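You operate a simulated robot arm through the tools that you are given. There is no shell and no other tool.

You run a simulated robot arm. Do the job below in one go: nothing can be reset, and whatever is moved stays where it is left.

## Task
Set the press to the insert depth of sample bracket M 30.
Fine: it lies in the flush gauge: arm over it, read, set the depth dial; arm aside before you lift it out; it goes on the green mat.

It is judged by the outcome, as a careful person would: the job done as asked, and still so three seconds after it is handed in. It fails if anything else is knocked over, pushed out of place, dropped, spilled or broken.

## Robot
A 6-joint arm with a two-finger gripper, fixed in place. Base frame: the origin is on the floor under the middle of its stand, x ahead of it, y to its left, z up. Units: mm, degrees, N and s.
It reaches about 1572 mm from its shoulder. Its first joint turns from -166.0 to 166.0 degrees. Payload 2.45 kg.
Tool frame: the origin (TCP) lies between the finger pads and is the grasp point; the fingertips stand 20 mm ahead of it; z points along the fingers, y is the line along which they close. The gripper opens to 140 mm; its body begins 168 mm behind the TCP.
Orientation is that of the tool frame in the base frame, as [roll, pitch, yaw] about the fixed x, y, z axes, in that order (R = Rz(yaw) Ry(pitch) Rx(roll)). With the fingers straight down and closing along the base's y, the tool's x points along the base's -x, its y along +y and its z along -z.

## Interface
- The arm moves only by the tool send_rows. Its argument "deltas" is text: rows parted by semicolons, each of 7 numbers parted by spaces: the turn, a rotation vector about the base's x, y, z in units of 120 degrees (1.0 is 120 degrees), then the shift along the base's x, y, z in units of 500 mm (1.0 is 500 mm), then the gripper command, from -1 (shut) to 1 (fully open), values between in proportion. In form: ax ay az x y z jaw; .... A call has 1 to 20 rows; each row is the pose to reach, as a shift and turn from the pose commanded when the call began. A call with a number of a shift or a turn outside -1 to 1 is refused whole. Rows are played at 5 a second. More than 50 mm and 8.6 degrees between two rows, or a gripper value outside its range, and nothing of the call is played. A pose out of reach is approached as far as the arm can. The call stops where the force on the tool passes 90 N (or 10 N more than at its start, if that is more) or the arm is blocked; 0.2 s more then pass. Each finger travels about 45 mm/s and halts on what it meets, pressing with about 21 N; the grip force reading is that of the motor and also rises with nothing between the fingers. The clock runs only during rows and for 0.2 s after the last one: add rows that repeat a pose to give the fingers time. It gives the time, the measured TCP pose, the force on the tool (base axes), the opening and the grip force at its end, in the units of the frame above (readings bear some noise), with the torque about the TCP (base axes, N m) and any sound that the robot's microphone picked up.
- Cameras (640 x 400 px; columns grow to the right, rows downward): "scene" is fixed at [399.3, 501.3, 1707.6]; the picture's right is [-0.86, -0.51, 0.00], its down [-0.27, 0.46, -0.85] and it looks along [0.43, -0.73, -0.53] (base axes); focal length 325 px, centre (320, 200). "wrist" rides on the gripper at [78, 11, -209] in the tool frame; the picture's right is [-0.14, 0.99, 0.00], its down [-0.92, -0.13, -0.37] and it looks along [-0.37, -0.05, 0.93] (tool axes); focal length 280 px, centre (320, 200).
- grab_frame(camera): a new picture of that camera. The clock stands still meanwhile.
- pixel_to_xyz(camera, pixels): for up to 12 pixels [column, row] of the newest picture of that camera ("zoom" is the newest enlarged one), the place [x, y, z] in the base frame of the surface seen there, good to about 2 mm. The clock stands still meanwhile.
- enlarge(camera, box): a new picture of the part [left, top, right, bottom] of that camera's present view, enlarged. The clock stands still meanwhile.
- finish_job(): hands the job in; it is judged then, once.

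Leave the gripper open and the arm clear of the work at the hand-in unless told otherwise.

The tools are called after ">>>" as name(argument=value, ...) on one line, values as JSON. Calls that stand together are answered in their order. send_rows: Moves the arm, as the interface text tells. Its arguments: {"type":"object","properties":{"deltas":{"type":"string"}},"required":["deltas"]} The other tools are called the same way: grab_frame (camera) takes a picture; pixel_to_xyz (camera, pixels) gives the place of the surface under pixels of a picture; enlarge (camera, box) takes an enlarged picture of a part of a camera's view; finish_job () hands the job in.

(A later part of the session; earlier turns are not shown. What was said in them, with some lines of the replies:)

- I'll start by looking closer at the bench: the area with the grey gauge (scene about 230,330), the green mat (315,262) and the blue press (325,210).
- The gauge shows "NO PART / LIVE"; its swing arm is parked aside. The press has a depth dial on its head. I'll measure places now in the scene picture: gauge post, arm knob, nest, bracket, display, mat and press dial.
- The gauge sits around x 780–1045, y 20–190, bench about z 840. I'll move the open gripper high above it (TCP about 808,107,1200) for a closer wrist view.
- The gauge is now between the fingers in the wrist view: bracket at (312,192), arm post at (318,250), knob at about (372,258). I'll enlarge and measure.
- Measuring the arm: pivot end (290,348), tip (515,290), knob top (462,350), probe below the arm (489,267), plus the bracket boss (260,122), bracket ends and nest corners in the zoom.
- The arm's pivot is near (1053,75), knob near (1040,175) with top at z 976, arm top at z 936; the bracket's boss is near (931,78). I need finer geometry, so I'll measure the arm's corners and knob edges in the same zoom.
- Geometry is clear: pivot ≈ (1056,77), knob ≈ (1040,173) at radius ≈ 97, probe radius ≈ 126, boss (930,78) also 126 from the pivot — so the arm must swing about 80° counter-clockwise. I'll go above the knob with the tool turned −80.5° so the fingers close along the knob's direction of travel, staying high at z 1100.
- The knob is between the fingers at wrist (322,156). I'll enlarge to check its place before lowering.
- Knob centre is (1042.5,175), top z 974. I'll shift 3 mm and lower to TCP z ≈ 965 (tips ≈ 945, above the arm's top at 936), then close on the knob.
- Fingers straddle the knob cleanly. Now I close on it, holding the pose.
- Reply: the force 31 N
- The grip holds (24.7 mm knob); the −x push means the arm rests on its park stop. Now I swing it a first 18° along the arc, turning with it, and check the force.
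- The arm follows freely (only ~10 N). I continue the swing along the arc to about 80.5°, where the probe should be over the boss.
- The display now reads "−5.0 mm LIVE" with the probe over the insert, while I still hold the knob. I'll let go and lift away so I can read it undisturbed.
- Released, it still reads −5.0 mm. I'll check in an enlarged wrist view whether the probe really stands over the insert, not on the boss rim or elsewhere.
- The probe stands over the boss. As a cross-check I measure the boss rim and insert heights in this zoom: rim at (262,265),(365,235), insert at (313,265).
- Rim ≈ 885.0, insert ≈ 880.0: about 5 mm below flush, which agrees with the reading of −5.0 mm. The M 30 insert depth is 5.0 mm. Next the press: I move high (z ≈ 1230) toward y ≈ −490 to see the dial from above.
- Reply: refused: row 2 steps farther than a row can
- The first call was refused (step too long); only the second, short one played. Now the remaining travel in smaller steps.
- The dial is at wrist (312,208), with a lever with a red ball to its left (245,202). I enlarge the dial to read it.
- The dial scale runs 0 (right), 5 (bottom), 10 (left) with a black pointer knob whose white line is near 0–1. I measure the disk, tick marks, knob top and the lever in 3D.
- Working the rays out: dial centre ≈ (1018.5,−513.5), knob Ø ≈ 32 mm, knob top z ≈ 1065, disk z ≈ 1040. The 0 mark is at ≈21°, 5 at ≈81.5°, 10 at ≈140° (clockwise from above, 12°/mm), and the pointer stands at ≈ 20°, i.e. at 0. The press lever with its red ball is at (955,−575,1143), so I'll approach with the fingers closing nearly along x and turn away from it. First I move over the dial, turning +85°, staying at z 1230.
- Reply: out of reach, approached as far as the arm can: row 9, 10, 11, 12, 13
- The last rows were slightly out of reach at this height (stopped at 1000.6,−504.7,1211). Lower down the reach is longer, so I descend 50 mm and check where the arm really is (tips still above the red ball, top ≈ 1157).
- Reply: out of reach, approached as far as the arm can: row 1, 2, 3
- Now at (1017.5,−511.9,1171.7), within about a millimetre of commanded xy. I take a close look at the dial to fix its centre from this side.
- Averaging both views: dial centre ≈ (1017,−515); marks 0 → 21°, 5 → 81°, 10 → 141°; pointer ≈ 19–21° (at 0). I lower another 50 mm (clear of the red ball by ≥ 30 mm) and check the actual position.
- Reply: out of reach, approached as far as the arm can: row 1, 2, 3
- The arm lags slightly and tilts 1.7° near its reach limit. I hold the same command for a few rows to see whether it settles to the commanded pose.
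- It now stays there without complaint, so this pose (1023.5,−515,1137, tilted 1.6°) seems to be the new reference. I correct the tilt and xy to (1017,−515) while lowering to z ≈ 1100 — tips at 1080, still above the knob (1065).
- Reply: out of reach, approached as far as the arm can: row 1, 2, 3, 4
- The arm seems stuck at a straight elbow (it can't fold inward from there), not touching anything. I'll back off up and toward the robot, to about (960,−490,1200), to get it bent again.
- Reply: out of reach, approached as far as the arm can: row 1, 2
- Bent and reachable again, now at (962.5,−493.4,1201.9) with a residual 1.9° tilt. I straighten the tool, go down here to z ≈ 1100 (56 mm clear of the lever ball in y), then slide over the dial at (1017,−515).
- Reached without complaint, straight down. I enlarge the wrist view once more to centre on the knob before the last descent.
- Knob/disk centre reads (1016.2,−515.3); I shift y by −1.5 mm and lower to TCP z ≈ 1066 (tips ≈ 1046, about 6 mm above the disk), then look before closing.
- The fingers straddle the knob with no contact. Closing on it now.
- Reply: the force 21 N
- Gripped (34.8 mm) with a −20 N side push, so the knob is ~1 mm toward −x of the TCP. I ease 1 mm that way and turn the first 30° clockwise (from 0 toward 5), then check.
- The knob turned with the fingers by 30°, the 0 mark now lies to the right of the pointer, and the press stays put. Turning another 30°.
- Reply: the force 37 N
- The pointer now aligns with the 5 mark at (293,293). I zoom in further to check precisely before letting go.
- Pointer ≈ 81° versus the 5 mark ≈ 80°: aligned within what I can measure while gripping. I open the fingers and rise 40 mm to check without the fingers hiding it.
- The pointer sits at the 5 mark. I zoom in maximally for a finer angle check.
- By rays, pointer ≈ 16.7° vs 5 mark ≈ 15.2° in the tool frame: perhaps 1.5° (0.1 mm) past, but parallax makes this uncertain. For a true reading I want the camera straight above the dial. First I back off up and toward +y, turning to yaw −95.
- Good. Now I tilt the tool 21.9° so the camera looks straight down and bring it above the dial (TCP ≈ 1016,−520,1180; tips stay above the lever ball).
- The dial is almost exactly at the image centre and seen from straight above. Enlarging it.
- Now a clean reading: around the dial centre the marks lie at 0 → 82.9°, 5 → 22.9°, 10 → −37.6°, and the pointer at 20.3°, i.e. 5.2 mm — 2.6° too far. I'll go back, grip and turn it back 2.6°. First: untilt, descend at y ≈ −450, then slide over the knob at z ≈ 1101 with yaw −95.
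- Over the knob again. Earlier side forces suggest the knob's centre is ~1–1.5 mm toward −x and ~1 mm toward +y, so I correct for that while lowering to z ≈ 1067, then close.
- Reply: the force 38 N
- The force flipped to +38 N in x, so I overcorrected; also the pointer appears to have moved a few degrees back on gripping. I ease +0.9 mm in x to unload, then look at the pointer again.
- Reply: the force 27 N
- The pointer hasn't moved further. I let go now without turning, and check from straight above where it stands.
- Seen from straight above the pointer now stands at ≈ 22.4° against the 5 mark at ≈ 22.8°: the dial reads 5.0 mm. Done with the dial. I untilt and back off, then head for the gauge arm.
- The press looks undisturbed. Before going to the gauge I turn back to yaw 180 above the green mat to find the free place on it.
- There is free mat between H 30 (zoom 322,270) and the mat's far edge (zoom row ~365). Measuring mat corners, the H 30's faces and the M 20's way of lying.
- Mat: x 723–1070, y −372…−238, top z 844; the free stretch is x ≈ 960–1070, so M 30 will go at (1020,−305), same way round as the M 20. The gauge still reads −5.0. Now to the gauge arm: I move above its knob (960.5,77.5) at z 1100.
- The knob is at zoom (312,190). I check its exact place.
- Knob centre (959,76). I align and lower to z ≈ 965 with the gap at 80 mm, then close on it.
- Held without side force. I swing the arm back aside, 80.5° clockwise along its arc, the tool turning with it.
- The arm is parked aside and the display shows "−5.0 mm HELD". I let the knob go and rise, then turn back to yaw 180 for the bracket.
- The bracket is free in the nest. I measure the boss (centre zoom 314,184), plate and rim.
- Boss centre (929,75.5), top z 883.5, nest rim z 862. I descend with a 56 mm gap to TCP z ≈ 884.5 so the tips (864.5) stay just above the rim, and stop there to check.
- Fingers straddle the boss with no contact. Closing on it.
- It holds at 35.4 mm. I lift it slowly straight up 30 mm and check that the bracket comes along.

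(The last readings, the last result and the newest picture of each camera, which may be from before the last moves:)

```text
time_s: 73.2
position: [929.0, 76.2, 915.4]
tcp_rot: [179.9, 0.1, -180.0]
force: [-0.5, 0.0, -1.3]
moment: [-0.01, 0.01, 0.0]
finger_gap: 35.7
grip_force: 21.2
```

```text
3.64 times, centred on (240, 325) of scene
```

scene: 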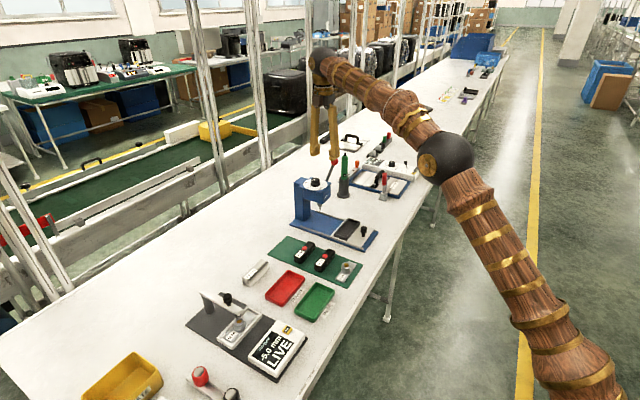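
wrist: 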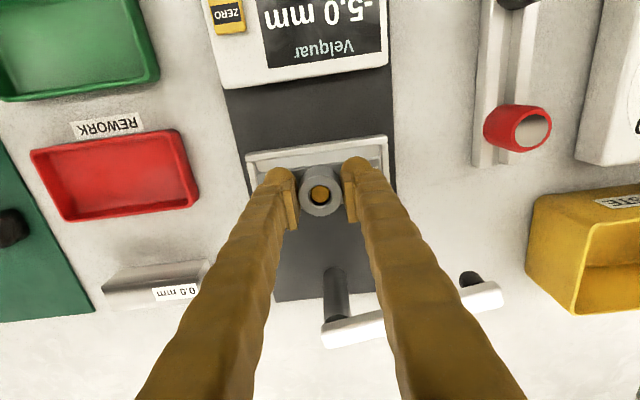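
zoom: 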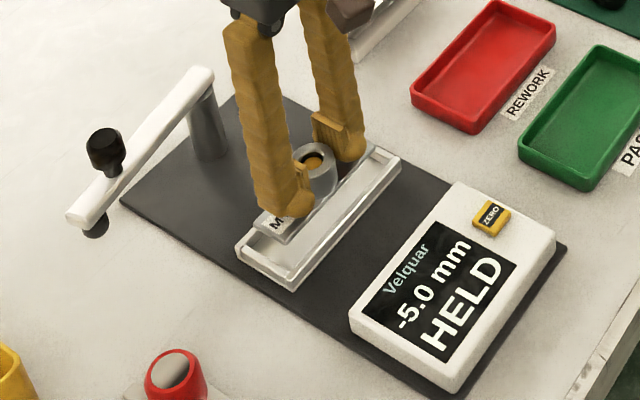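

The bracket is in the fingers and clear of the nest. I raise it to z ≈ 1000 and carry it over to the mat at (1020,−305).

>>> send_rows(deltas="0 0 0 0 0 0.05 -1; 0 0 0 0 0 0.11 -1; 0 0 0 0 0 0.17 -1; 0 0 0 0.012 -0.05 0.17 -1; 0 0 0 0.028 -0.12 0.17 -1; 0 0 0 0.045 -0.19 0.17 -1; 0 0 0 0.062 -0.26 0.17 -1; 0 0 0 0.079 -0.33 0.17 -1; 0 0 0 0.096 -0.4 0.17 -1; 0 0 0 0.113 -0.47 0.17 -1; 0 0 0 0.13 -0.54 0.17 -1; 0 0 0 0.147 -0.61 0.17 -1; 0 0 0 0.164 -0.68 0.17 -1; 0 0 0 0.176 -0.73 0.17 -1; 0 0 0 0.182 -0.763 0.17 -1; 0 0 0 0.182 -0.763 0.17 -1")

>>> grab_frame(camera="wrist")

>>> enlarge(camera="scene", box=[220, 170, 380, 300])

```text
time_s: 76.6
position: [1020.9, -306.5, 999.5]
tcp_rot: [-179.9, 0.1, 180.0]
force: [0.0, 0.6, -1.8]
moment: [0.01, 0.02, -0.02]
finger_gap: 35.4
grip_force: 21.6
```

```text
taken
```

wrist: 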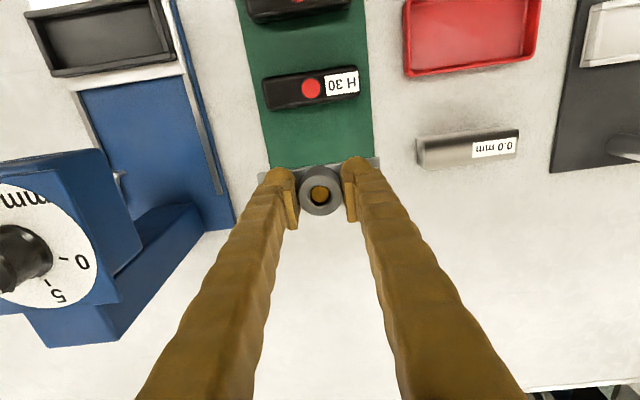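

```text
3.08 times, centred on (300, 235) of scene
```

zoom: 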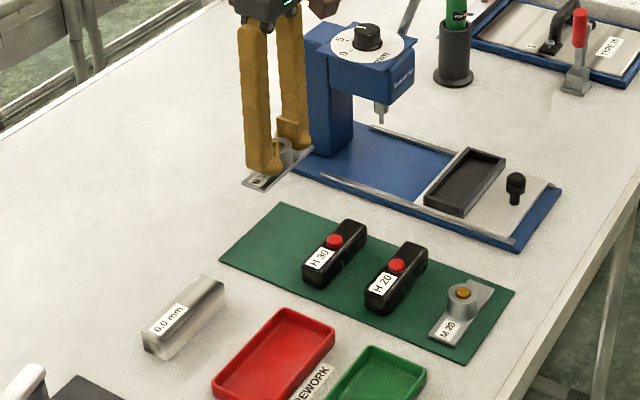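

Well placed: above the free end of the mat, press head ~80 mm away. I lower it to about 4 mm above the expected touch-down (TCP ≈ 882).

>>> send_rows(deltas="0 0 0 0 0 -0.06 -1; 0 0 0 0 0 -0.13 -1; 0 0 0 0 0 -0.18 -1; 0 0 0 0 0 -0.21 -1; 0 0 0 0 0 -0.228 -1; 0 0 0 0 0 -0.235 -1; 0 0 0 0 0 -0.235 -1")

>>> grab_frame(camera="wrist")

>>> enlarge(camera="scene", box=[250, 200, 350, 290])

```text
time_s: 78.2
position: [1019.2, -306.4, 881.4]
tcp_rot: [179.9, 0.0, 180.0]
force: [0.2, -0.5, -1.5]
moment: [0.0, 0.01, 0.0]
finger_gap: 35.6
grip_force: 20.7
```

```text
taken
```

wrist: 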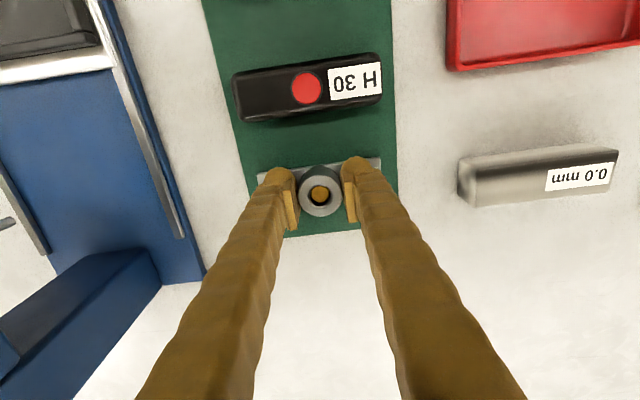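

```text
4.44 times, centred on (300, 245) of scene
```

zoom: 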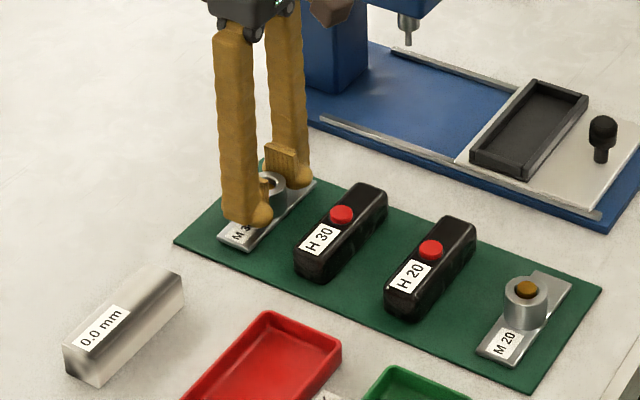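

Still hanging free (force −1.5 N). Lowering 3 mm more in small steps, watching the force.

>>> send_rows(deltas="0 0 0 0 0 -0.002 -1; 0 0 0 0 0 -0.004 -1; 0 0 0 0 0 -0.006 -1; 0 0 0 0 0 -0.006 -1")

```text
time_s: 79.2
position: [1019.7, -306.4, 878.1]
tcp_rot: [-180.0, 0.1, 179.9]
force: [0.0, 0.2, -1.9]
moment: [-0.01, 0.0, 0.0]
finger_gap: 35.3
grip_force: 21.0
```

No contact yet (−1.9 N). One more millimetre at a time.

>>> send_rows(deltas="0 0 0 0 0 -0.001 -1; 0 0 0 0 0 -0.002 -1; 0 0 0 0 0 -0.002 -1")

```text
time_s: 80.0
position: [1019.3, -307.0, 878.5]
tcp_rot: [-179.9, 0.1, -180.0]
force: [-2.2, 2.4, 6.1]
moment: [0.03, 0.1, 0.02]
finger_gap: 35.5
grip_force: 20.7
```

Now the force reads +6 N upward: it rests on the mat. I open the fingers slowly and then rise straight up.

>>> send_rows(deltas="0 0 0 0 0 0 -0.45; 0 0 0 0 0 0 -0.35; 0 0 0 0 0 0 -0.2; 0 0 0 0 0 0 -0.2; 0 0 0 0 0 0 -0.2; 0 0 0 0 0 0.02 -0.2; 0 0 0 0 0 0.06 -0.2; 0 0 0 0 0 0.13 -0.2; 0 0 0 0 0 0.22 0; 0 0 0 0 0 0.3 0.3")

>>> grab_frame(camera="wrist")

>>> enlarge(camera="scene", box=[250, 200, 350, 290])

```text
time_s: 82.2
position: [1019.9, -305.7, 1028.5]
tcp_rot: [179.9, 0.0, 180.0]
force: [0.5, -0.3, -0.3]
moment: [0.01, 0.02, -0.02]
finger_gap: 91.0
grip_force: 0.1
```

```text
taken
```

wrist: 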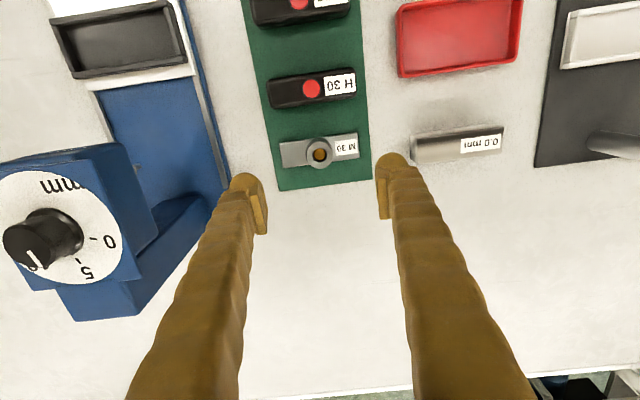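

```text
4.44 times, centred on (300, 245) of scene
```

zoom: 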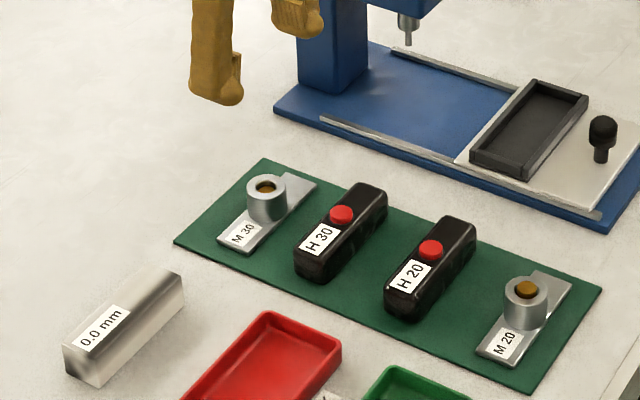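

M 30 lies flat on the mat. I retreat the arm up and back toward the robot, gripper open, for a final look over everything.

>>> send_rows(deltas="0 0 0 0 0 0.08 0.6; 0 0 0 -0.03 0 0.16 1; 0 0 0 -0.08 0 0.23 1; 0 0 0 -0.15 0 0.29 1; 0 0 0 -0.22 0 0.35 1; 0 0 0 -0.29 0 0.41 1; 0 0 0 -0.36 0 0.46 1; 0 0 0 -0.44 0 0.5 1; 0 0 0 -0.52 0 0.53 1; 0 0 0 -0.6 0 0.56 1; 0 0 0 -0.68 0 0.58 1; 0 0 0 -0.76 0 0.6 1; 0 0 0 -0.8 0 0.6 1; 0 0 0 -0.8 0 0.6 1")

>>> grab_frame(camera="wrist")

>>> grab_frame(camera="scene")

>>> enlarge(camera="scene", box=[150, 230, 370, 390])

>>> enlarge(camera="scene", box=[290, 165, 350, 215])

```text
time_s: 85.2
position: [620.2, -304.7, 1327.7]
tcp_rot: [-180.0, 0.1, -180.0]
force: [-0.4, -0.4, 0.5]
moment: [-0.05, -0.02, -0.02]
finger_gap: 140.2
grip_force: 0.0
```

```text
taken
```

wrist: 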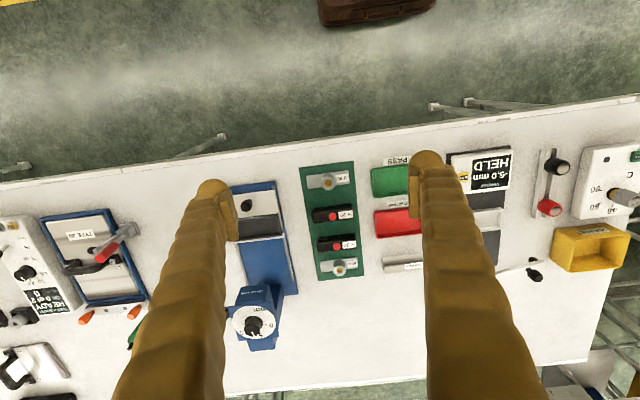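

```text
taken
```

scene: 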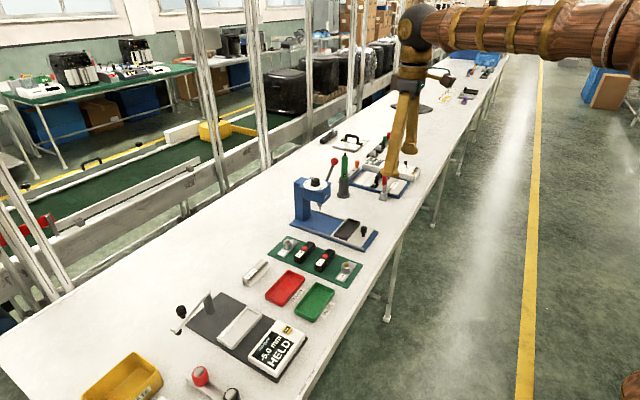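

```text
2.50 times, centred on (260, 310) of scene
```

zoom: 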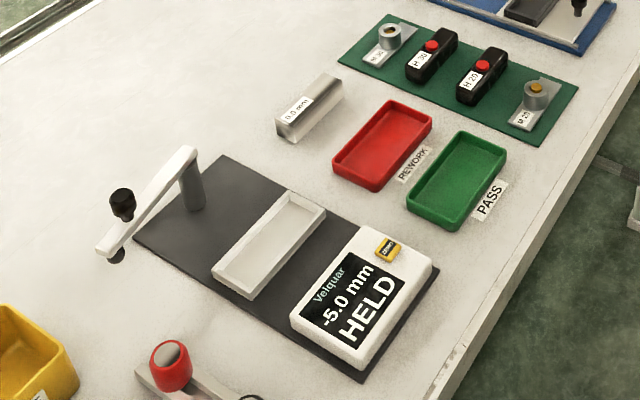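

```text
8.00 times, centred on (320, 190) of scene
```

zoom: 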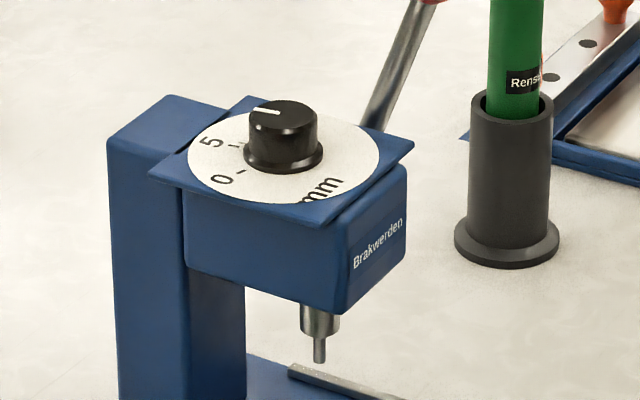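

Everything checks out:
- The dial pointer is on 5.
- M 30 lies on the green mat.
- The gauge arm is parked aside and the nest is empty.
- The gauge reads −5.0 mm HELD.
- Nothing else has moved, and the arm is clear with the gripper open.

I'm handing the job in.

>>> finish_job()

```text
The job is handed in.
```

The press depth dial is set to 5.0 mm, the insert depth of sample bracket M 30, and the job is handed in.

- **Reading:** with the arm over the bracket, the flush gauge showed −5.0 mm live. A rough camera height check of the boss rim against the insert gave 4.6–5 mm. I did not check the gauge's zero against the 0.0 mm block.
- **Dial:** my first turn left the pointer at about 5.2. I corrected it and checked from straight above: it now stands on the 5 mark, within about 0.05 mm.
- **Bracket:** I swung the gauge arm aside before lifting M 30 out. It now lies flat on the free end of the green mat, next to H 30.
- **As left:** the nest is empty, and the gauge still shows −5.0 mm, now marked HELD. In the last pictures nothing else had been moved. The robot arm is clear with its gripper open.
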